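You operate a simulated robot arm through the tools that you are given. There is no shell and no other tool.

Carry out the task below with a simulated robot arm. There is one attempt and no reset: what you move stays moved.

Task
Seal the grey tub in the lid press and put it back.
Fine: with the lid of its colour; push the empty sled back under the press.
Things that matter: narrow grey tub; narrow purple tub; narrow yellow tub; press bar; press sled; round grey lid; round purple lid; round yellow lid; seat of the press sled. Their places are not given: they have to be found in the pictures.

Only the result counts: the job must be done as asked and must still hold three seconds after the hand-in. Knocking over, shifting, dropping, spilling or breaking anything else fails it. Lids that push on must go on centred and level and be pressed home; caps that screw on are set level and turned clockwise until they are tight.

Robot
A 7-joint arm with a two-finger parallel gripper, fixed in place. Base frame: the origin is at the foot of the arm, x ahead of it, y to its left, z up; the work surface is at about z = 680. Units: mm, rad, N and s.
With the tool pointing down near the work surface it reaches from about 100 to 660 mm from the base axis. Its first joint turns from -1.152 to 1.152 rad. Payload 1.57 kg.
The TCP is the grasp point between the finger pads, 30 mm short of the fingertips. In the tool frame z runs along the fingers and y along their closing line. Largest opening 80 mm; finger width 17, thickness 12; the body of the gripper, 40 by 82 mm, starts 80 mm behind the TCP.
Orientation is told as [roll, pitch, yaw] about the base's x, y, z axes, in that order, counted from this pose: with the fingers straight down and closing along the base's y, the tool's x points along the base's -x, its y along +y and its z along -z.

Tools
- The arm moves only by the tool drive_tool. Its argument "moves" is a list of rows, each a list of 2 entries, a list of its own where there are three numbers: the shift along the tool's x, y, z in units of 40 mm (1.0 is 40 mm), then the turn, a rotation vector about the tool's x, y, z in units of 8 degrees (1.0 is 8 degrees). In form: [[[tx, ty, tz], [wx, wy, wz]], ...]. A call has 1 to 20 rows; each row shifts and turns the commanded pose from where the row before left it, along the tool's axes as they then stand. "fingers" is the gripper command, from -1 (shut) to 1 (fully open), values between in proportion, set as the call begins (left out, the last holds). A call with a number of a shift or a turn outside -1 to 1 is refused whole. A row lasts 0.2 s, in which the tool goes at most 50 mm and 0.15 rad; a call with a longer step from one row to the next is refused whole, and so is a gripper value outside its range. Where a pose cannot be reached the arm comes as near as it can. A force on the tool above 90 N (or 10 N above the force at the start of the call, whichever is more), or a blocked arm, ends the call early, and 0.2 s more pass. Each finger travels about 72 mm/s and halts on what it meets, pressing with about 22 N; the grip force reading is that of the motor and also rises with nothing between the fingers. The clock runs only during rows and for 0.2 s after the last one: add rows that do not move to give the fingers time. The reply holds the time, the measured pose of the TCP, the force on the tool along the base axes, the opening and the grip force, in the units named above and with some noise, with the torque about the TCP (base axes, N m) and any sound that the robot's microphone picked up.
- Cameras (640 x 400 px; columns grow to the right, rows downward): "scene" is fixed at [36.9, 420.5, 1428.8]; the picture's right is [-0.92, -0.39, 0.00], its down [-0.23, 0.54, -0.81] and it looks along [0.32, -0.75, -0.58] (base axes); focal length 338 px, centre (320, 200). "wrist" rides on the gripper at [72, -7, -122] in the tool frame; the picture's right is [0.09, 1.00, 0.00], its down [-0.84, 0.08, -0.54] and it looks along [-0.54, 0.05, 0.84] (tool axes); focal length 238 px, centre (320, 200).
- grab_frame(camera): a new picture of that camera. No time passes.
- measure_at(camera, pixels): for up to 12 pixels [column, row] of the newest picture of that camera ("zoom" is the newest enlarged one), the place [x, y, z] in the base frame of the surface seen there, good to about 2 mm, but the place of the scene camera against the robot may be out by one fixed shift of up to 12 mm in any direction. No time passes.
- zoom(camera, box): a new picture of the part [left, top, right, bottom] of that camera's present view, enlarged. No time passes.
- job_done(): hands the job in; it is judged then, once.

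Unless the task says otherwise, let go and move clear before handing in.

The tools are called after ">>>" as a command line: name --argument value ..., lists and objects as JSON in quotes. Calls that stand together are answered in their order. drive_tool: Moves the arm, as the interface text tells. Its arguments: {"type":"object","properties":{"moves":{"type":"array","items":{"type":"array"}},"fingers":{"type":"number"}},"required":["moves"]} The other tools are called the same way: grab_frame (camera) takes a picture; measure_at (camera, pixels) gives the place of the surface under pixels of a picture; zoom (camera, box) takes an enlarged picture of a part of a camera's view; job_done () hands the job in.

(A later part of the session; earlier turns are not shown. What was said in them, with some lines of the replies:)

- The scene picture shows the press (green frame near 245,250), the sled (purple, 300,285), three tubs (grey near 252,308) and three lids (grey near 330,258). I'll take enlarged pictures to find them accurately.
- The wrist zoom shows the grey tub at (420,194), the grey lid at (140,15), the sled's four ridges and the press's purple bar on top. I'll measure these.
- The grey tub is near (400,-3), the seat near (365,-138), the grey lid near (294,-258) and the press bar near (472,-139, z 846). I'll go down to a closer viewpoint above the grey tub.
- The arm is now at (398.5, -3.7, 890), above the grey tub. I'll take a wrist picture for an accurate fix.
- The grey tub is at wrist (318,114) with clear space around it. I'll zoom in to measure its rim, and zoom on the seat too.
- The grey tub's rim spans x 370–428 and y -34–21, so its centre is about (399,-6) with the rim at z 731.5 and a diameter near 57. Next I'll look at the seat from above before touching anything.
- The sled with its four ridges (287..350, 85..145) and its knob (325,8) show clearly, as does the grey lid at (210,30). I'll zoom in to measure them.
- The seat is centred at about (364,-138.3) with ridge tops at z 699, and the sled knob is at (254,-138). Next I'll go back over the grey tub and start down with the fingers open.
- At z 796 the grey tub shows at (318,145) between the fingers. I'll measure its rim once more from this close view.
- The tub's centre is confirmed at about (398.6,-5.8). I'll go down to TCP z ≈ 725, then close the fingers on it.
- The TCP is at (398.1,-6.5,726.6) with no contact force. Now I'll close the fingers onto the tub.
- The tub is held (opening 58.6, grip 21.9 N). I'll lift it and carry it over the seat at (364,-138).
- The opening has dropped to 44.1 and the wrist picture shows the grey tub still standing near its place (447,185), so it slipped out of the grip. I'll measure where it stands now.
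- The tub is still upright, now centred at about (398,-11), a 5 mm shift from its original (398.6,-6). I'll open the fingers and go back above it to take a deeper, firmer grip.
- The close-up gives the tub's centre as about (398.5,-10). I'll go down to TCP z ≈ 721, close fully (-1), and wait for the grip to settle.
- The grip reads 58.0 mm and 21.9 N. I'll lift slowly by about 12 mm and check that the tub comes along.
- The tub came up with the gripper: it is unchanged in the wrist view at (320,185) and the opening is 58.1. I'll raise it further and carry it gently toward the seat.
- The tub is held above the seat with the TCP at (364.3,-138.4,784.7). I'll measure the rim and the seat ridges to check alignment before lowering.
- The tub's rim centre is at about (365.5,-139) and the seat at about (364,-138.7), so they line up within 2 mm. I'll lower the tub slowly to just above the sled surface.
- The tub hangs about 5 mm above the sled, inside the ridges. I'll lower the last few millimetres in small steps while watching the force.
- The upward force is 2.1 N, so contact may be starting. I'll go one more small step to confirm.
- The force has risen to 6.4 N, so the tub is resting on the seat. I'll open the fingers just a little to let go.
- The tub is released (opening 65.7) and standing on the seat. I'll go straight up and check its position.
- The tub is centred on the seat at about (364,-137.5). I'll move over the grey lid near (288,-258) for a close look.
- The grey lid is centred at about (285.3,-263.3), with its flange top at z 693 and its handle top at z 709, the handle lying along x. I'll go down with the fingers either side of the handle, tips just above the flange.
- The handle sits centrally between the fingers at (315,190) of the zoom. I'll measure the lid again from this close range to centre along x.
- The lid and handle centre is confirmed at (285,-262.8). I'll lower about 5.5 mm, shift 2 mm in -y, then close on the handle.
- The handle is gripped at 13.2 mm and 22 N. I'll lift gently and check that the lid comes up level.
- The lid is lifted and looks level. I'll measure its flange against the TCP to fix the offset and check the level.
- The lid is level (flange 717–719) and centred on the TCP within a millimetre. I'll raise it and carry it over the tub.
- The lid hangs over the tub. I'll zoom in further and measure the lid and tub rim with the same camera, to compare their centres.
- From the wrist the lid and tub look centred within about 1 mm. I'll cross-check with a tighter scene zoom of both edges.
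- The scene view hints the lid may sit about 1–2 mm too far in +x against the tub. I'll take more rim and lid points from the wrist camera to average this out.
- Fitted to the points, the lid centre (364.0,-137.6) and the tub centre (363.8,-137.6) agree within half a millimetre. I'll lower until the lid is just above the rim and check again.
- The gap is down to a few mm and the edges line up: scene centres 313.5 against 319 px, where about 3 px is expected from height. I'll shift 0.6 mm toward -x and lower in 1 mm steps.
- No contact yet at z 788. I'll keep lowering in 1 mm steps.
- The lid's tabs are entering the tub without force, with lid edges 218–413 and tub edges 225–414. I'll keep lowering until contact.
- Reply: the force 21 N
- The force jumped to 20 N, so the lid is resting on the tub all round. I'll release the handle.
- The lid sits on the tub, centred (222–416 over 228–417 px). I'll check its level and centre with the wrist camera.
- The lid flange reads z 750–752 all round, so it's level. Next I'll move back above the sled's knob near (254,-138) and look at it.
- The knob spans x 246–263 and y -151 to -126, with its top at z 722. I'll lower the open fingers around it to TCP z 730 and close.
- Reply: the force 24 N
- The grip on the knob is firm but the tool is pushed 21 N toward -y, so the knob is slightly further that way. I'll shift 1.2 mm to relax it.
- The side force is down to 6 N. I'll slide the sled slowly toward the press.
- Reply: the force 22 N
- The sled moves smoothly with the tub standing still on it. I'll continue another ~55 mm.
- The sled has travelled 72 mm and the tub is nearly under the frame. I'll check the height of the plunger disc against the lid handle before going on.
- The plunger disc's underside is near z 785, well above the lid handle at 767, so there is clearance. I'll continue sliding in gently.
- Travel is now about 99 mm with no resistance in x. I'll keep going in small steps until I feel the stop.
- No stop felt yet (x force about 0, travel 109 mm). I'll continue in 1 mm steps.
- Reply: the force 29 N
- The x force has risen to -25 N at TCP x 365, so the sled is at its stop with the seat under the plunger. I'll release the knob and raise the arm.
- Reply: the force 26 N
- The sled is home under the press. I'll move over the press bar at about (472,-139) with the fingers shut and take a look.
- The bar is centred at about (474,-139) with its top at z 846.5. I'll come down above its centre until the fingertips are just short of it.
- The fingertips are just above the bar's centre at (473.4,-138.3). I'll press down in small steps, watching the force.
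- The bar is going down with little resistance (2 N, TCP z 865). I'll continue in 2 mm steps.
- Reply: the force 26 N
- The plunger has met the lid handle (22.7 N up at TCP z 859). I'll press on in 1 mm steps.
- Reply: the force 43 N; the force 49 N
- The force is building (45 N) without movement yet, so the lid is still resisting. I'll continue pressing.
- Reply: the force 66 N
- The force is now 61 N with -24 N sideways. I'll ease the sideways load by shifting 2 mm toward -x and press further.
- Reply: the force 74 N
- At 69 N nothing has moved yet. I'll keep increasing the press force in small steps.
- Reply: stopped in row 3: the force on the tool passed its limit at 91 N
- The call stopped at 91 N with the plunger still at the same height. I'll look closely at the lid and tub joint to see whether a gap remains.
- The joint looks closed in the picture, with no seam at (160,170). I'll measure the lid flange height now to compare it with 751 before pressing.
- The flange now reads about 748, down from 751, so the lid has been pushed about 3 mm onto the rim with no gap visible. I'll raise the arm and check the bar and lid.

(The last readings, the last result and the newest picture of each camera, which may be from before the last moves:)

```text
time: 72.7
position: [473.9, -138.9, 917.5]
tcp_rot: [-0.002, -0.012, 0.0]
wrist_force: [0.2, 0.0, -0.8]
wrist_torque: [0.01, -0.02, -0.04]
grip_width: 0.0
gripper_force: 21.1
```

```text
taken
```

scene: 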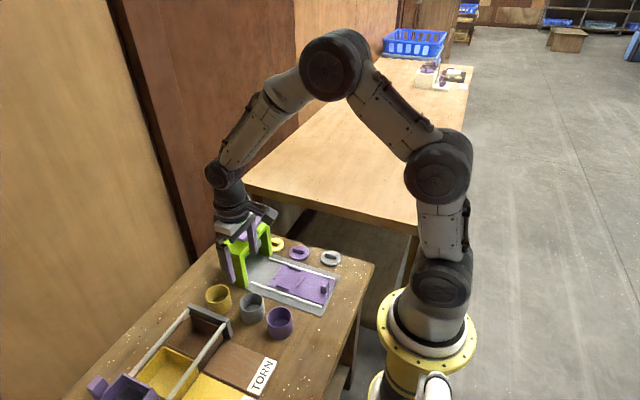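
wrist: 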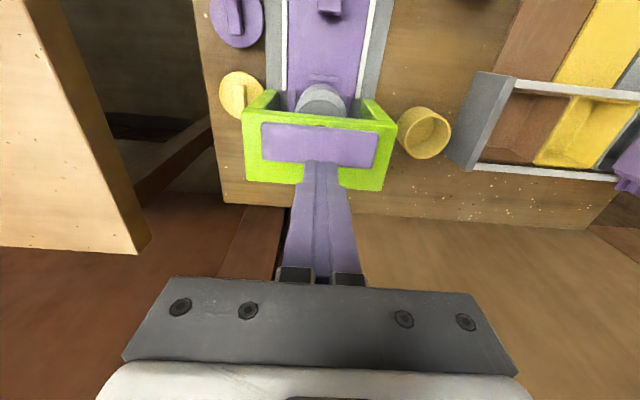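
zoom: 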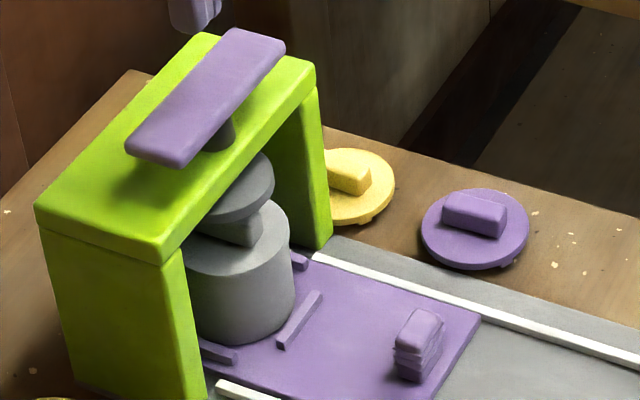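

The bar has sprung back up and the tub stands with its lid on. I'll square up the tool (pitch -0.012), move back over the knob and look.

>>> drive_tool --moves '[[[0.4, 0, 0], [-0.014, 0.086, 0]], [[0.8, 0, 0], [0, 0, 0]], [[0.8, 0, 0], [0, 0, 0]], [[0.5, 0, 0], [0, 0, 0]], [[0.2, 0, 0], [0, 0, 0]], [[0, 0, 0.5], [0, 0, 0]], [[0, 0, 0.8], [0, 0, 0]], [[0, 0, 0.8], [0, 0, 0]], [[0, 0, 0], [0, 0, 0]], [[0, 0, 0], [0, 0, 0]]]' --fingers 0.3

>>> grab_frame --camera "wrist"

>>> zoom --camera "wrist" --box '[250, 80, 390, 190]'

```text
time: 74.9
position: [366.6, -138.6, 834.2]
tcp_rot: [0.0, 0.0, 0.002]
wrist_force: [-0.2, -0.5, 0.5]
wrist_torque: [-0.01, -0.02, 0.03]
grip_width: 51.9
gripper_force: 0.0
```

```text
taken
```

wrist: 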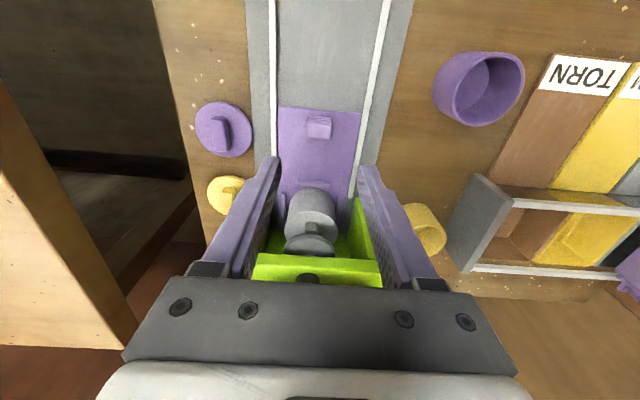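

```text
3.64 times, centred on (320, 135) of wrist
```

zoom: 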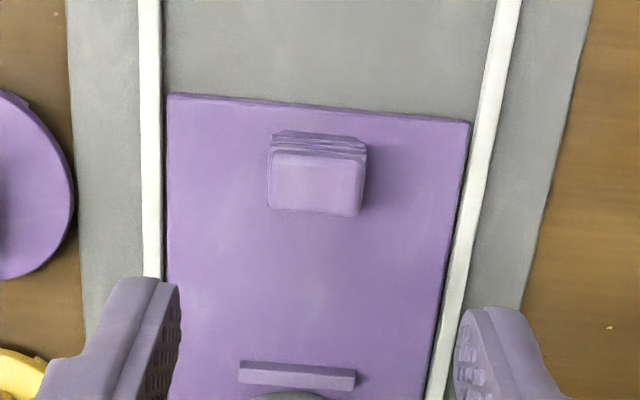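

>>> measure_at --camera "zoom" --pixels '[[275, 185], [360, 190], [316, 160], [316, 208], [290, 180], [340, 185], [316, 185]]'

```text
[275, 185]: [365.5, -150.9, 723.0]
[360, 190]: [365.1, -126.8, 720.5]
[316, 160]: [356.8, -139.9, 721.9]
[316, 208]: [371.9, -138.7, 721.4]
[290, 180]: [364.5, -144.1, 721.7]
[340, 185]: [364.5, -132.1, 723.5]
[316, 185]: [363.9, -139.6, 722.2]
```

The knob is at (364.3,-139.2). I'll lower around it and grip.

>>> drive_tool --moves '[[[0.05, -0.03, 0.5], [0, 0, 0]], [[0, 0, 0.7], [0, 0, 0]], [[0, 0, 0.7], [0, 0, 0]], [[0, 0, 0.45], [0, 0, 0]], [[0, 0, 0.25], [0, 0, 0]], [[0, 0, 0], [0, 0, 0]], [[0, 0, 0], [0, 0, 0]]]' --fingers 0.3

>>> drive_tool --moves '[[[0, 0, 0], [0, 0, 0]], [[0, 0, 0], [0, 0, 0]], [[0, 0, 0], [0, 0, 0]], [[0, 0, 0], [0, 0, 0]]]' --fingers -1

```text
time: 76.5
position: [362.9, -139.2, 730.0]
tcp_rot: [-0.001, -0.002, 0.002]
wrist_force: [-0.6, -0.1, 0.3]
wrist_torque: [-0.01, -0.02, 0.0]
grip_width: 52.0
gripper_force: 0.0
```

```text
time: 77.5
position: [361.4, -141.0, 730.6]
tcp_rot: [0.002, 0.0, 0.003]
wrist_force: [0.2, -1.2, -1.4]
wrist_torque: [0.02, -0.12, 0.0]
grip_width: 25.6
gripper_force: 37.1
```

The knob is gripped with almost no side force. I'll pull the sled slowly back toward the robot.

>>> drive_tool --moves '[[[0.03, 0, 0], [0, 0, 0]], [[0.06, 0, 0], [0, 0, 0]], [[0.1, 0, 0], [0, 0, 0]], [[0.12, 0, 0], [0, 0, 0]], [[0.14, 0, 0], [0, 0, 0]], [[0.14, 0, 0], [0, 0, 0]], [[0.14, 0, 0], [0, 0, 0]], [[0.14, 0, 0], [0, 0, 0]], [[0.14, 0, 0], [0, 0, 0]], [[0.14, 0, 0], [0, 0, 0]], [[0.12, 0, 0], [0, 0, 0]], [[0.08, 0, 0], [0, 0, 0]], [[0.04, 0, 0], [0, 0, 0]], [[0, 0, 0], [0, 0, 0]]]' --fingers -1

>>> zoom --camera "scene" --box '[210, 205, 350, 315]'

```text
time: 80.5
position: [307.6, -139.9, 730.0]
tcp_rot: [-0.001, 0.002, 0.0]
wrist_force: [-0.3, -1.2, -8.7]
wrist_torque: [-0.06, 0.46, 0.02]
grip_width: 25.4
gripper_force: 37.0
```

```text
3.64 times, centred on (280, 260) of scene
```

zoom: 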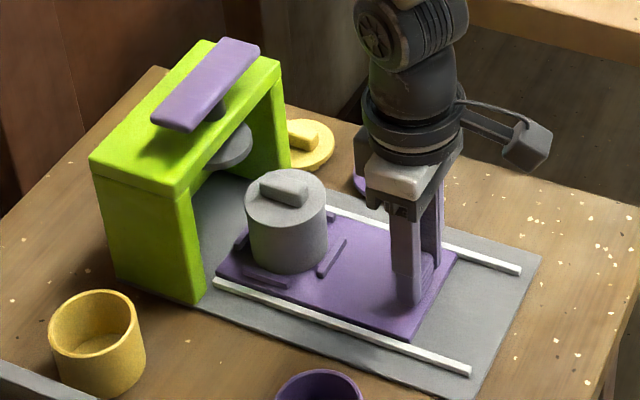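

The sled is coming back with the sealed tub upright. I'll pull the remaining ~50 mm.

>>> drive_tool --moves '[[[0.03, 0, 0], [0, 0, 0]], [[0.06, 0, 0], [0, 0, 0]], [[0.1, 0, 0], [0, 0, 0]], [[0.12, 0, 0], [0, 0, 0]], [[0.14, 0, 0], [0, 0, 0]], [[0.14, 0, 0], [0, 0, 0]], [[0.14, 0, 0], [0, 0, 0]], [[0.14, 0, 0], [0, 0, 0]], [[0.14, 0, 0], [0, 0, 0]], [[0.1, 0, 0], [0, 0, 0]], [[0.06, 0, 0], [0, 0, 0]], [[0.03, 0, 0], [0, 0, 0]], [[0, 0, 0], [0, 0, 0]]]' --fingers -1

>>> zoom --camera "scene" --box '[210, 205, 350, 315]'

```text
time: 83.3
position: [260.3, -140.6, 729.7]
tcp_rot: [0.001, 0.002, 0.004]
wrist_force: [0.5, 11.7, -6.9]
wrist_torque: [0.17, 0.97, 0.02]
grip_width: 25.5
gripper_force: 37.3
```

```text
3.64 times, centred on (280, 260) of scene
```

zoom: 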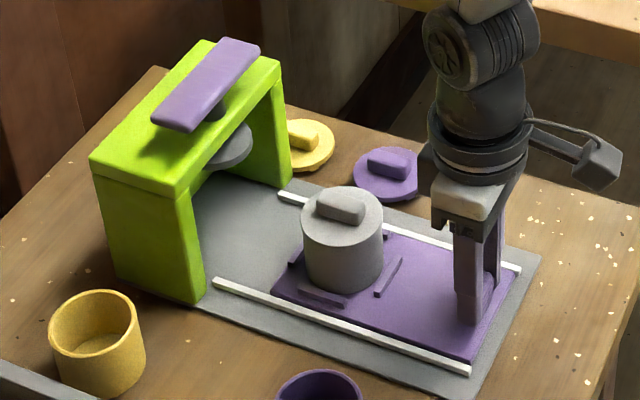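

The sled is nearly back (TCP x 260), which is far enough to reach the tub. I'll look closely at the lid joint from the scene camera.

>>> zoom --camera "scene" --box '[268, 245, 308, 292]'

```text
8.51 times, centred on (288, 268) of scene
```

zoom: 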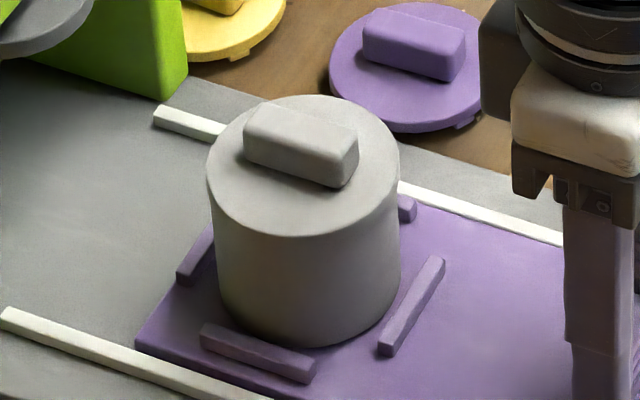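

The lid is flush with the tub all round and no seam is visible, so it's home. I'll release the knob, rise and move over the tub.

>>> drive_tool --moves '[[[0, 0, 0], [0, 0, 0]], [[0, 0, 0], [0, 0, 0]], [[0, 0, 0], [0, 0, 0]]]' --fingers 0.2

>>> drive_tool --moves '[[[0, 0, -0.4], [0, 0, 0]], [[0, 0, -0.8], [0, 0, 0]], [[0, 0, -0.8], [0, 0, 0]], [[0, 0, -0.5], [0, 0, 0]], [[-0.5, 0, 0], [0, 0, 0]], [[-0.8, 0, 0], [0, 0, 0]], [[-0.8, 0, 0], [0, 0, 0]], [[-0.4, 0, 0], [0, 0, 0]], [[0, 0, 0], [0, 0, 0]], [[0, 0, 0], [0, 0, 0]]]' --fingers 1

>>> grab_frame --camera "wrist"

>>> zoom --camera "wrist" --box '[260, 80, 380, 190]'

```text
time: 84.1
position: [259.7, -142.2, 730.8]
tcp_rot: [-0.001, -0.001, 0.001]
wrist_force: [0.0, 0.1, 0.2]
wrist_torque: [0.01, 0.04, 0.0]
grip_width: 47.8
gripper_force: 0.0
```

```text
time: 86.3
position: [359.8, -139.2, 831.7]
tcp_rot: [-0.001, 0.0, 0.001]
wrist_force: [0.5, 1.3, 0.1]
wrist_torque: [0.01, -0.05, 0.01]
grip_width: 79.9
gripper_force: 0.1
```

```text
taken
```

wrist: 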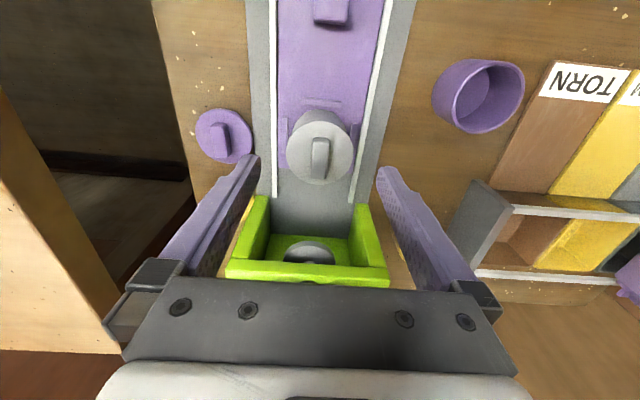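

```text
3.64 times, centred on (320, 135) of wrist
```

zoom: 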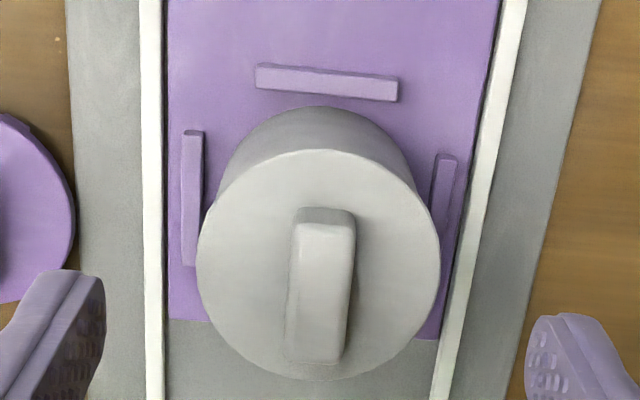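

>>> measure_at --camera "zoom" --pixels '[[318, 155], [318, 375], [202, 255], [436, 260], [235, 190], [400, 190], [230, 330], [400, 340], [318, 290], [318, 220], [318, 350], [325, 80]]'

```text
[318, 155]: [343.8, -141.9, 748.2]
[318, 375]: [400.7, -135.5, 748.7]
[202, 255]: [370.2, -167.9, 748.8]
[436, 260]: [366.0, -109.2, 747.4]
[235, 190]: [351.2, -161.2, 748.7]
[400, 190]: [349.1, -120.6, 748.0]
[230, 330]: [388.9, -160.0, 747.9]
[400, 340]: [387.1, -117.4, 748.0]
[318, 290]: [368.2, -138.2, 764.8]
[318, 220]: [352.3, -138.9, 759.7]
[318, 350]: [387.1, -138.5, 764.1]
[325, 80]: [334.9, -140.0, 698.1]
```

The sealed tub's lid is level at z 748 and centred at about (371,-139). I'll lower the open fingers around it to TCP z ≈ 733.5.

>>> drive_tool --moves '[[[-0.28, 0, 0.3], [0, 0, 0]], [[0, 0, 0.6], [0, 0, 0]], [[0, 0, 0.6], [0, 0, 0]], [[0, 0, 0.5], [0, 0, 0]], [[0, 0, 0.3], [0, 0, 0]], [[0, 0, 0.15], [0, 0, 0]], [[0, 0, 0], [0, 0, 0]], [[0, 0, 0], [0, 0, 0]]]' --fingers 1

>>> grab_frame --camera "wrist"

```text
time: 88.1
position: [370.5, -141.4, 731.4]
tcp_rot: [0.001, -0.001, 0.002]
wrist_force: [0.3, -0.1, -0.3]
wrist_torque: [0.0, -0.01, 0.0]
grip_width: 79.9
gripper_force: 0.1
```

```text
taken
```

wrist: 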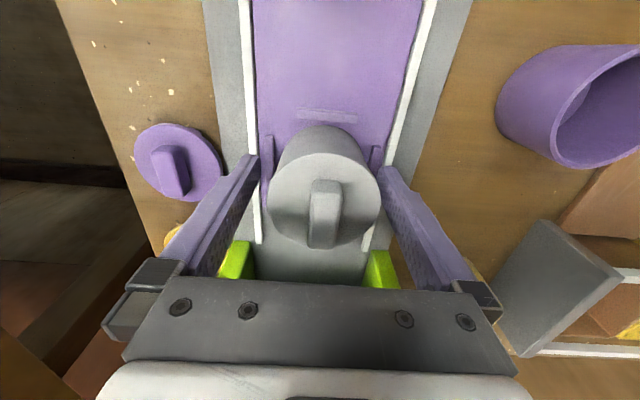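

The tub sits slightly to the +y side between the fingers (325 against 318 px). I'll shift 2 mm and close firmly.

>>> drive_tool --moves '[[[0, 0.05, -0.02], [0, 0, 0]], [[0, 0, 0], [0, 0, 0]]]' --fingers 1

>>> drive_tool --moves '[[[0, 0, 0], [0, 0, 0]], [[0, 0, 0], [0, 0, 0]], [[0, 0, 0], [0, 0, 0]], [[0, 0, 0], [0, 0, 0]], [[0, 0, 0], [0, 0, 0]], [[0, 0, 0], [0, 0, 0]]]' --fingers -1

>>> grab_frame --camera "wrist"

```text
time: 88.7
position: [372.4, -139.0, 732.2]
tcp_rot: [0.0, -0.001, 0.0]
wrist_force: [0.8, 1.2, 0.7]
wrist_torque: [-0.01, -0.02, 0.0]
grip_width: 80.1
gripper_force: 0.0
```

```text
time: 90.1
position: [370.8, -139.4, 733.7]
tcp_rot: [0.0, 0.0, 0.002]
wrist_force: [0.0, -0.5, -0.7]
wrist_torque: [0.02, -0.03, 0.01]
grip_width: 60.0
gripper_force: 21.6
```

```text
taken
```

wrist: 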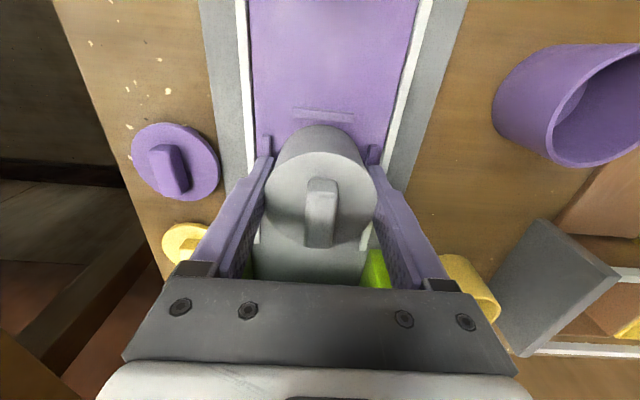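

The opening is 60.0, so the fingers hold the lid's edge, which is 1 mm wider than the tub. I'll lift very slowly by about 12 mm and check that the tub follows.

>>> drive_tool --moves '[[[0, 0, -0.03], [0, 0, 0]], [[0, 0, -0.05], [0, 0, 0]], [[0, 0, -0.05], [0, 0, 0]], [[0, 0, -0.08], [0, 0, 0]], [[0, 0, -0.08], [0, 0, 0]], [[0, 0, 0], [0, 0, 0]]]' --fingers -1

>>> grab_frame --camera "wrist"

>>> zoom --camera "scene" --box '[260, 235, 316, 292]'

```text
time: 91.5
position: [371.7, -140.4, 744.7]
tcp_rot: [-0.001, 0.0, 0.002]
wrist_force: [0.6, -0.5, 0.3]
wrist_torque: [0.01, 0.04, -0.03]
grip_width: 59.7
gripper_force: 22.1
```

```text
taken
```

wrist: 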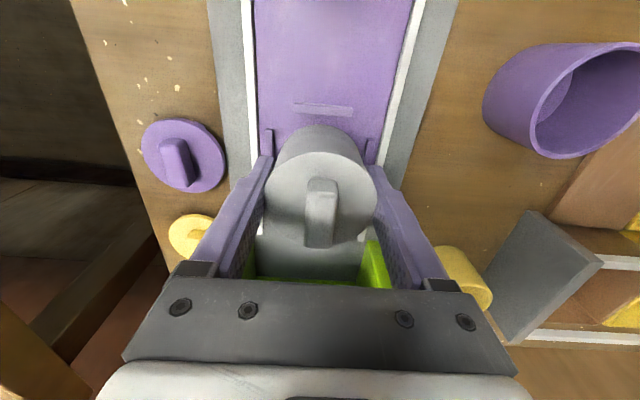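

```text
7.02 times, centred on (288, 264) of scene
```

zoom: 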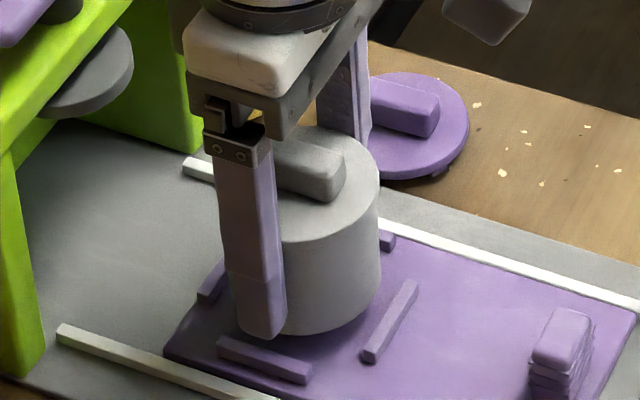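

The sealed tub lifts as one piece (opening 59.7, joint closed). I'll raise it and carry it gently back toward its original spot at (398.6,-6).

>>> drive_tool --moves '[[[0, 0, -0.15], [0, 0, 0]], [[0, 0, -0.25], [0, 0, 0]], [[0, 0, -0.3], [0, 0, 0]], [[0, 0, -0.25], [0, 0, 0]], [[0, 0, -0.15], [0, 0, 0]], [[-0.03, 0.15, 0], [0, 0, 0]], [[-0.06, 0.3, 0], [0, 0, 0]], [[-0.09, 0.4, 0], [0, 0, 0]], [[-0.1, 0.5, 0], [0, 0, 0]], [[-0.1, 0.5, 0], [0, 0, 0]], [[-0.1, 0.5, 0], [0, 0, 0]], [[-0.09, 0.4, 0], [0, 0, 0]], [[-0.07, 0.35, 0], [0, 0, 0]], [[-0.04, 0.2, 0], [0, 0, 0]], [[0, 0.04, 0], [0, 0, 0]], [[0, 0, 0], [0, 0, 0]], [[0, 0, 0], [0, 0, 0]]]' --fingers -1

>>> grab_frame --camera "wrist"

>>> zoom --camera "wrist" --box '[250, 110, 390, 260]'

>>> measure_at --camera "zoom" --pixels '[[320, 125], [320, 355], [180, 230], [460, 235], [320, 120], [330, 250], [230, 150], [415, 155]]'

```text
time: 95.1
position: [398.5, -4.6, 788.1]
tcp_rot: [-0.001, 0.001, 0.002]
wrist_force: [0.4, 0.3, 0.1]
wrist_torque: [-0.03, -0.04, 0.01]
grip_width: 59.6
gripper_force: 21.5
```

```text
taken
```

wrist: 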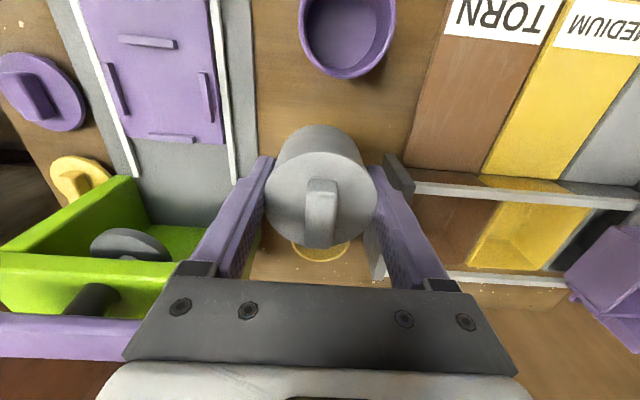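

```text
2.67 times, centred on (320, 185) of wrist
```

zoom: 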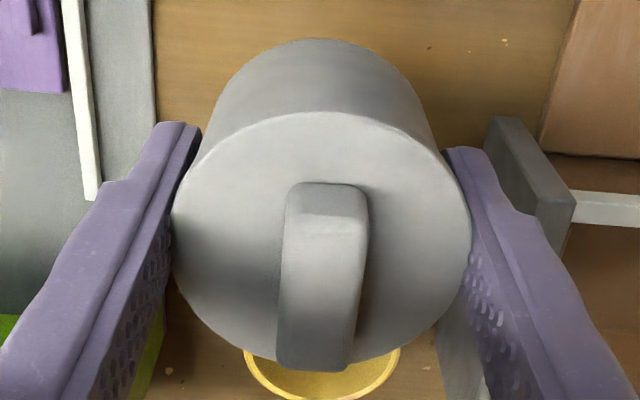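

```text
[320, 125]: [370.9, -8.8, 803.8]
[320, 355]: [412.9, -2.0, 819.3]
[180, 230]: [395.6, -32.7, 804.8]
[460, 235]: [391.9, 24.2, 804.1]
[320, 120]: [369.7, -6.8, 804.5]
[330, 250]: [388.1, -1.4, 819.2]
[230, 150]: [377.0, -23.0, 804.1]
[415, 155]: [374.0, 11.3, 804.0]
```

The lid centre is over (399,-4.3) and the original spot was (398.6,-5.8). I'll shift 1.5 mm and lower to just above the table.

>>> drive_tool --moves '[[[0, -0.035, 0.15], [0, 0, 0]], [[0, 0, 0.3], [0, 0, 0]], [[0, 0, 0.35], [0, 0, 0]], [[0, 0, 0.35], [0, 0, 0]], [[0, 0, 0.25], [0, 0, 0]], [[0, 0, 0.12], [0, 0, 0]], [[0, 0, 0.06], [0, 0, 0]], [[0, 0, 0], [0, 0, 0]], [[0, 0, 0], [0, 0, 0]]]' --fingers -1

>>> zoom --camera "scene" --box '[215, 270, 295, 335]'

```text
time: 97.1
position: [397.5, -5.6, 725.5]
tcp_rot: [0.0, 0.0, 0.001]
wrist_force: [-0.3, 0.5, -0.7]
wrist_torque: [0.04, 0.01, -0.01]
grip_width: 59.8
gripper_force: 21.9
```

```text
6.15 times, centred on (255, 302) of scene
```

zoom: 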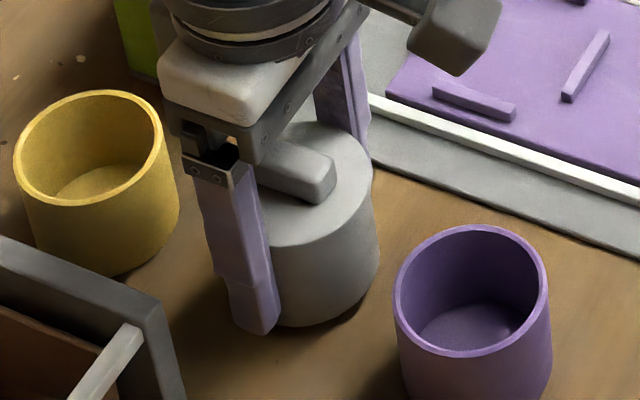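

The tub is a few mm above the table. I'll lower in 1 mm steps until contact.

>>> drive_tool --moves '[[[0, 0, 0.025], [0, 0, 0]], [[0, 0, 0.025], [0, 0, 0]], [[0, 0, 0], [0, 0, 0]]]' --fingers -1

>>> drive_tool --moves '[[[0, 0, 0.025], [0, 0, 0]], [[0, 0, 0], [0, 0, 0]], [[0, 0, 0], [0, 0, 0]]]' --fingers -1

```text
time: 97.9
position: [398.0, -5.3, 723.1]
tcp_rot: [-0.001, 0.0, 0.001]
wrist_force: [-0.7, -0.4, -0.5]
wrist_torque: [-0.02, 0.0, -0.01]
grip_width: 59.7
gripper_force: 21.5
```

```text
time: 98.7
position: [398.5, -5.5, 723.2]
tcp_rot: [0.0, 0.0, 0.002]
wrist_force: [0.4, 0.4, -0.2]
wrist_torque: [0.0, -0.01, 0.01]
grip_width: 59.7
gripper_force: 22.4
```

>>> drive_tool --moves '[[[0, 0, 0.025], [0, 0, 0]], [[0, 0, 0], [0, 0, 0]], [[0, 0, 0], [0, 0, 0]]]' --fingers -1

```text
time: 99.5
position: [398.5, -6.8, 721.1]
tcp_rot: [0.001, 0.001, 0.003]
wrist_force: [0.3, 0.1, -0.9]
wrist_torque: [0.0, 0.04, -0.02]
grip_width: 59.8
gripper_force: 22.0
```

No contact yet at z 721. I'll step down another millimetre.

>>> drive_tool --moves '[[[0, 0, 0.025], [0, 0, 0]], [[0, 0, 0], [0, 0, 0]], [[0, 0, 0], [0, 0, 0]]]' --fingers -1

```text
time: 100.3
position: [397.9, -6.4, 720.9]
tcp_rot: [0.0, -0.001, -0.001]
wrist_force: [0.1, -0.4, -0.3]
wrist_torque: [0.0, -0.04, -0.01]
grip_width: 59.6
gripper_force: 22.2
```

>>> drive_tool --moves '[[[0, 0, 0.02], [0, 0, 0]], [[0, 0, 0], [0, 0, 0]], [[0, 0, 0], [0, 0, 0]]]' --fingers -1

>>> zoom --camera "scene" --box '[235, 285, 275, 330]'

```text
time: 101.1
position: [399.6, -6.5, 719.8]
tcp_rot: [0.0, 0.0, 0.003]
wrist_force: [-2.1, 0.0, 7.0]
wrist_torque: [0.0, 0.05, -0.01]
grip_width: 60.0
gripper_force: 22.5
```

```text
8.89 times, centred on (255, 308) of scene
```

zoom: 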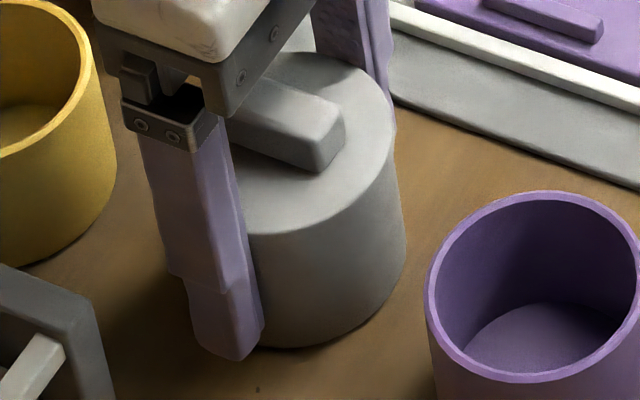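

The upward force is now 7 N, so the tub is standing on the table. I'll open the fingers and go straight up.

>>> drive_tool --moves '[[[0, 0, 0], [0, 0, 0]], [[0, 0, 0], [0, 0, 0]], [[0, 0, 0], [0, 0, 0]], [[0, 0, 0], [0, 0, 0]]]' --fingers 0.8

>>> drive_tool --moves '[[[0, 0, -0.2], [0, 0, 0]], [[0, 0, -0.4], [0, 0, 0]], [[0, 0, -0.6], [0, 0, 0]], [[0, 0, -0.8], [0, 0, 0]], [[0, 0, -0.7], [0, 0, 0]], [[0, 0, 0], [0, 0, 0]], [[0, 0, 0], [0, 0, 0]]]' --fingers 0.8

>>> grab_frame --camera "wrist"

>>> zoom --camera "wrist" --box '[260, 85, 380, 185]'

>>> measure_at --camera "zoom" --pixels '[[320, 95], [320, 330], [200, 210], [440, 210], [235, 140], [405, 140], [240, 290], [400, 295]]'

```text
time: 102.1
position: [399.4, -5.7, 720.3]
tcp_rot: [-0.001, 0.001, 0.002]
wrist_force: [-0.6, -0.6, 0.1]
wrist_torque: [-0.04, -0.04, 0.01]
grip_width: 71.9
gripper_force: 0.1
```

```text
time: 103.7
position: [397.8, -5.3, 827.4]
tcp_rot: [0.0, 0.001, 0.001]
wrist_force: [0.1, -0.1, 0.0]
wrist_torque: [-0.01, 0.01, -0.01]
grip_width: 72.1
gripper_force: 0.0
```

```text
taken
```

wrist: 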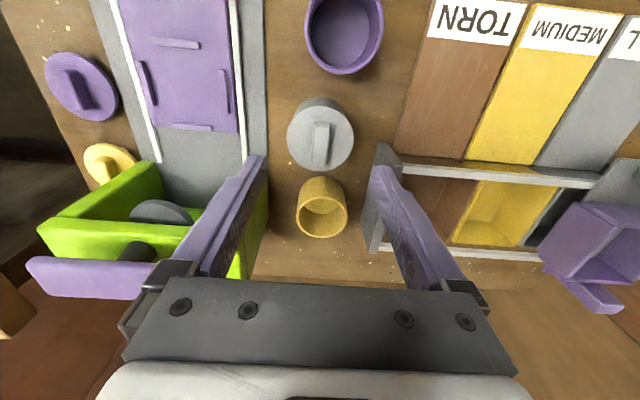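

```text
4.00 times, centred on (320, 135) of wrist
```

zoom: 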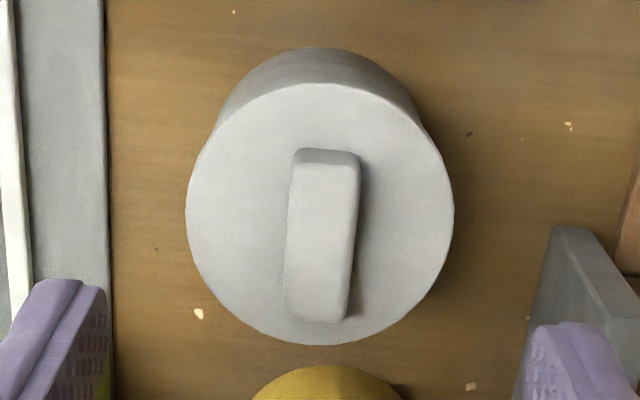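

```text
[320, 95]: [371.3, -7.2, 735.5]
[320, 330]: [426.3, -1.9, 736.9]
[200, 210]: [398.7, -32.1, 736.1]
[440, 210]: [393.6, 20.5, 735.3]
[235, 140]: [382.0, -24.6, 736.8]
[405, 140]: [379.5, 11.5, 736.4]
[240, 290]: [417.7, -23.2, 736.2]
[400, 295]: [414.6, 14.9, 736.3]
```

The sealed tub stands at (398.8,-5.8), its original spot, with the lid level at z 736. Next I'll move over the sled knob near (260,-139) to push the empty sled back under the press.

>>> drive_tool --moves '[[[0.5, -0.45, 0], [0, 0, 0]], [[0.7, -0.7, 0], [0, 0, 0]], [[0.7, -0.7, 0], [0, 0, 0]], [[0.7, -0.7, 0], [0, 0, 0]], [[0.6, -0.55, 0], [0, 0, 0]], [[0.27, -0.24, 0], [0, 0, 0]], [[0, 0, 0], [0, 0, 0]], [[0, 0, 0], [0, 0, 0]]]' --fingers 0.3

>>> grab_frame --camera "wrist"

>>> zoom --camera "wrist" --box '[250, 80, 390, 190]'

```text
time: 105.5
position: [260.0, -138.2, 828.1]
tcp_rot: [0.0, 0.0, 0.002]
wrist_force: [0.0, -0.1, -0.7]
wrist_torque: [0.01, 0.01, 0.0]
grip_width: 51.7
gripper_force: 0.1
```

```text
taken
```

wrist: 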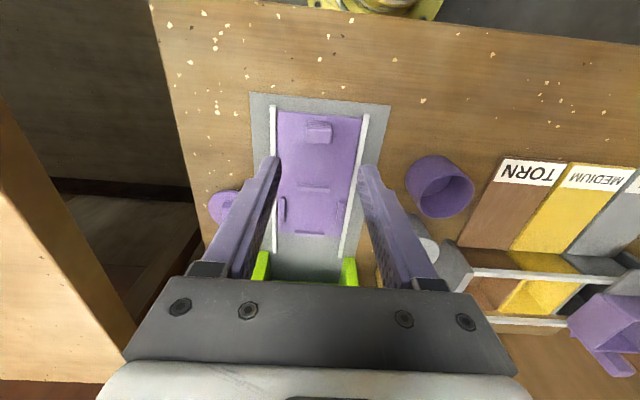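

```text
3.64 times, centred on (320, 135) of wrist
```

zoom: 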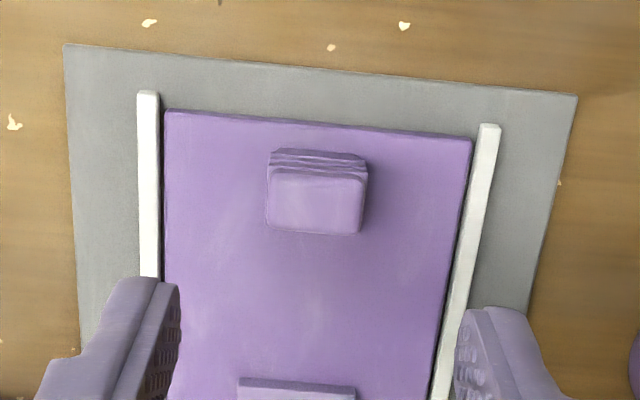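

>>> measure_at --camera "zoom" --pixels '[[272, 205], [362, 210], [316, 178], [316, 226], [290, 200], [340, 205]]'

```text
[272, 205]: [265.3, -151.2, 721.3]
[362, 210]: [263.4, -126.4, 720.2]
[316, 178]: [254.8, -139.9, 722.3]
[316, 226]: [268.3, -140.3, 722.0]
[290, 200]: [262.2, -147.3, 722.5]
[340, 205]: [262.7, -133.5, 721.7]
```

The knob is at about (262,-139.3). I'll lower around it and grip.

>>> drive_tool --moves '[[[-0.05, -0.04, 0.4], [0, 0, 0]], [[0, 0, 0.7], [0, 0, 0]], [[0, 0, 0.7], [0, 0, 0]], [[0, 0, 0.4], [0, 0, 0]], [[0, 0, 0.23], [0, 0, 0]], [[0, 0, 0], [0, 0, 0]], [[0, 0, 0], [0, 0, 0]]]' --fingers 0.3

>>> drive_tool --moves '[[[0, 0, 0], [0, 0, 0]], [[0, 0, 0], [0, 0, 0]], [[0, 0, 0], [0, 0, 0]], [[0, 0, 0], [0, 0, 0]]]' --fingers -1

```text
time: 107.1
position: [262.9, -142.0, 730.0]
tcp_rot: [0.001, -0.001, 0.002]
wrist_force: [-0.4, -0.2, 0.5]
wrist_torque: [-0.03, -0.02, -0.01]
grip_width: 52.2
gripper_force: 0.1
```

```text
time: 108.1
position: [259.5, -139.7, 730.3]
tcp_rot: [0.005, 0.006, 0.001]
wrist_force: [-0.1, 31.3, 14.0]
wrist_torque: [0.52, 0.06, -0.01]
grip_width: 25.6
gripper_force: 36.5
```

The grip pulls 31 N to +y, so I'll shift about 1.6 mm that way to relax it.

>>> drive_tool --moves '[[[0, 0.04, 0], [0, 0, 0]], [[0, 0, 0], [0, 0, 0]], [[0, 0, 0], [0, 0, 0]]]' --fingers -1

```text
time: 108.9
position: [260.4, -139.9, 730.9]
tcp_rot: [0.001, 0.001, 0.002]
wrist_force: [-0.2, 13.4, -0.4]
wrist_torque: [0.28, 1.22, -0.06]
grip_width: 25.5
gripper_force: 37.2
```

The side force has dropped to 13 N. I'll shift a little more and slide the empty sled toward the press.

>>> drive_tool --moves '[[[-0.03, 0.02, 0], [0, 0, 0]], [[-0.08, 0, 0], [0, 0, 0]], [[-0.12, 0, 0], [0, 0, 0]], [[-0.15, 0, 0], [0, 0, 0]], [[-0.18, 0, 0], [0, 0, 0]], [[-0.18, 0, 0], [0, 0, 0]], [[-0.18, 0, 0], [0, 0, 0]], [[-0.18, 0, 0], [0, 0, 0]], [[-0.18, 0, 0], [0, 0, 0]], [[-0.18, 0, 0], [0, 0, 0]], [[-0.18, 0, 0], [0, 0, 0]], [[-0.15, 0, 0], [0, 0, 0]], [[-0.12, 0, 0], [0, 0, 0]], [[-0.08, 0, 0], [0, 0, 0]], [[-0.04, 0, 0], [0, 0, 0]], [[0, 0, 0], [0, 0, 0]]]' --fingers -1

>>> zoom --camera "scene" --box '[200, 205, 350, 335]'

```text
time: 112.3
position: [343.2, -139.7, 730.9]
tcp_rot: [0.001, 0.001, 0.0]
wrist_force: [-0.6, -13.8, -5.0]
wrist_torque: [-0.25, 0.58, -0.02]
grip_width: 25.9
gripper_force: 37.2
```

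```text
3.08 times, centred on (275, 270) of scene
```

zoom: 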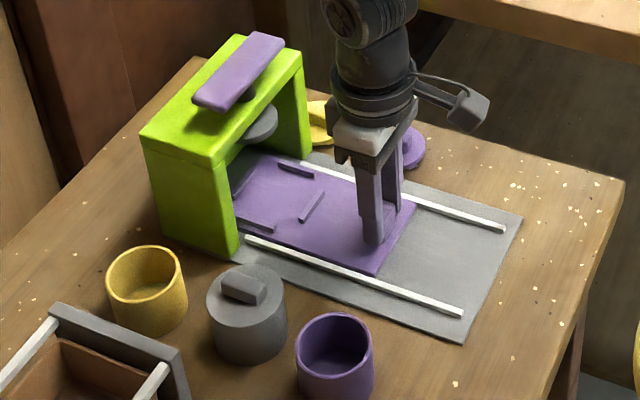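

The empty sled is most of the way in (TCP x 343). I'll push the remaining ~20 mm, slowing down for the stop.

>>> drive_tool --moves '[[[-0.04, 0, 0], [0, 0, 0]], [[-0.08, 0, 0], [0, 0, 0]], [[-0.1, 0, 0], [0, 0, 0]], [[-0.08, 0, 0], [0, 0, 0]], [[-0.06, 0, 0], [0, 0, 0]], [[-0.04, 0, 0], [0, 0, 0]], [[0, 0, 0], [0, 0, 0]]]' --fingers -1

>>> drive_tool --moves '[[[-0.04, 0, 0], [0, 0, 0]], [[-0.04, 0, 0], [0, 0, 0]], [[0, 0, 0], [0, 0, 0]]]' --fingers -1

```text
time: 113.9
position: [360.5, -140.4, 730.5]
tcp_rot: [-0.001, -0.001, -0.001]
wrist_force: [-0.6, -30.2, -13.0]
wrist_torque: [-0.64, -0.24, 0.01]
grip_width: 25.7
gripper_force: 36.6
```

```text
time: 114.7
position: [363.5, -140.1, 730.0]
tcp_rot: [0.001, 0.001, 0.0]
wrist_force: [-0.5, -25.5, -9.9]
wrist_torque: [-0.5, -0.5, -0.14]
grip_width: 25.7
gripper_force: 37.3
```

The stop isn't felt yet (x force about 0). I'll relax the side force and continue in 1 mm steps.

>>> drive_tool --moves '[[[-0.025, -0.03, 0], [0, 0, 0]], [[-0.025, 0, 0], [0, 0, 0]], [[0, 0, 0], [0, 0, 0]]]' --fingers -1

>>> drive_tool --moves '[[[-0.025, 0, 0], [0, 0, 0]], [[-0.025, 0, 0], [0, 0, 0]], [[0, 0, 0], [0, 0, 0]]]' --fingers -1

```text
time: 115.5
position: [364.9, -140.7, 730.3]
tcp_rot: [0.0, 0.003, 0.003]
wrist_force: [0.0, -6.4, 1.8]
wrist_torque: [-0.14, -0.48, -0.06]
grip_width: 25.6
gripper_force: 37.1
```

```text
time: 116.3
position: [363.2, -139.5, 731.5]
tcp_rot: [0.001, 0.004, 0.001]
wrist_force: [-12.7, -7.3, 21.8]
wrist_torque: [-0.18, 0.43, -0.03]
grip_width: 25.7
gripper_force: 36.7
```

The x force is now -12.7 N, so the stop is being met. One more small push to confirm it.

>>> drive_tool --moves '[[[-0.025, 0, 0], [0, 0, 0]], [[-0.025, 0, 0], [0, 0, 0]], [[0, 0, 0], [0, 0, 0]]]' --fingers -1

```text
time: 117.1
position: [365.4, -140.3, 729.9]
tcp_rot: [0.002, 0.008, 0.0]
wrist_force: [-24.2, -11.8, 22.1]
wrist_torque: [-0.42, 0.21, -0.09]
grip_width: 25.6
gripper_force: 37.0
```

The force reached -24 N with no more travel, so the empty sled is at its stop. I'll release the knob and rise clear.

>>> drive_tool --moves '[[[0.03, 0, 0], [0, 0, 0]], [[0, 0, 0], [0, 0, 0]]]' --fingers -1

>>> drive_tool --moves '[[[0, 0, 0], [0, 0, 0]], [[0, 0, 0], [0, 0, 0]], [[0, 0, 0], [0, 0, 0]]]' --fingers 0.3

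>>> drive_tool --moves '[[[0, 0, -0.3], [0, 0, 0]], [[0, 0, -0.6], [0, 0, 0]], [[0, 0, -0.9], [0, 0, 0]], [[0, 0, -1], [0, 0, 0]], [[0, 0, -1], [0, 0, 0]], [[0, 0, -1], [0, 0, 0]], [[0, 0, -0.6], [0, 0, 0]], [[0, 0, 0], [0, 0, 0]], [[0, 0, 0], [0, 0, 0]]]' --fingers 0.3

>>> grab_frame --camera "wrist"

>>> zoom --camera "scene" --box '[180, 200, 380, 345]'

```text
time: 117.7
position: [365.2, -140.6, 729.7]
tcp_rot: [0.0, 0.005, 0.001]
wrist_force: [-18.8, -12.8, 10.4]
wrist_torque: [-0.33, 1.06, -0.08]
grip_width: 25.6
gripper_force: 36.5
```

```text
time: 118.5
position: [366.1, -141.2, 731.2]
tcp_rot: [0.002, -0.001, 0.001]
wrist_force: [0.2, 0.1, 0.0]
wrist_torque: [-0.02, 0.02, 0.04]
grip_width: 52.2
gripper_force: 0.0
```

```text
time: 120.5
position: [366.4, -141.2, 948.1]
tcp_rot: [-0.001, -0.001, 0.0]
wrist_force: [0.2, -0.3, -0.2]
wrist_torque: [-0.01, 0.01, 0.01]
grip_width: 51.7
gripper_force: 0.1
```

```text
taken
```

wrist: 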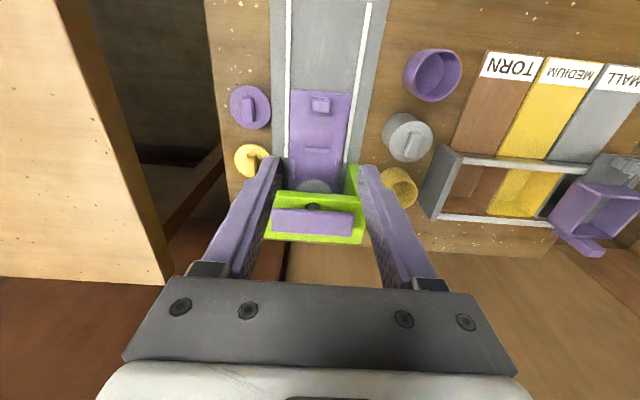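

```text
2.76 times, centred on (280, 272) of scene
```

zoom: 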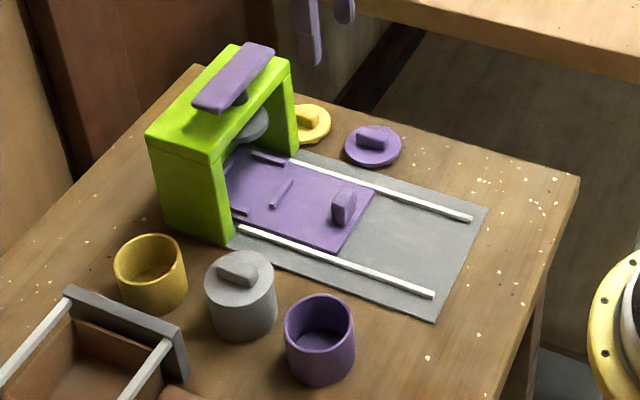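

The sealed grey tub stands in its place, the press bar is up, and the sled is empty under the press. I'll check the knob position and the neighbouring tubs and lids one last time.

>>> measure_at --camera "wrist" --pixels '[[321, 104], [407, 137], [412, 130], [250, 105], [251, 160], [312, 221], [432, 75], [397, 187]]'

>>> zoom --camera "scene" --box '[230, 280, 290, 330]'

```text
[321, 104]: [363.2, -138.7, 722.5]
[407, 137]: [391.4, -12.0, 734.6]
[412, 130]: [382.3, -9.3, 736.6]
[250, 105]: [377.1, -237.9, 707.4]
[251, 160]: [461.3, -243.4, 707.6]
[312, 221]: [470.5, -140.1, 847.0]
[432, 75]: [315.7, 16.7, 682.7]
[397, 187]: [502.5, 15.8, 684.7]
```

```text
8.00 times, centred on (260, 305) of scene
```

zoom: 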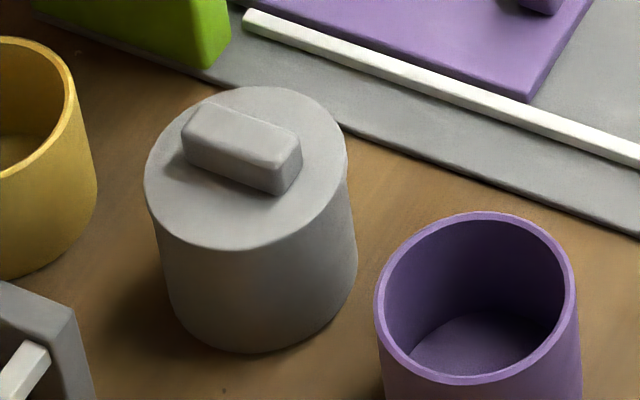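

The sled knob is at its home position (363,-139), the press bar is back at z 847, the lid is flush on the grey tub, and the other lids and tubs are where they started. The gripper is open and clear, so I'm handing in.

>>> job_done

```text
The job is handed in.
```

The grey tub is sealed with the grey lid and back where it started. The empty sled is pushed under the press against its stop. I've handed the job in but have no verdict yet.

- **Seal:** the lid is level, and no gap shows between it and the tub. Pressing moved it down about 3 mm, with force up to 91 N. The microphone reported no click, so I judged it home from the measured height and the pictures.
- **Tub position:** it stands at about (399, -6), the same spot I measured at the start.
- **One slip:** on the first attempt to lift it, the empty grey tub slipped out of the grip. It stayed upright and moved about 4 mm; I then gripped it again without trouble.
- **Everything else:** the purple and yellow tubs and lids look unmoved in the last pictures, and the press bar is back up. The gripper is open and clear of the table.
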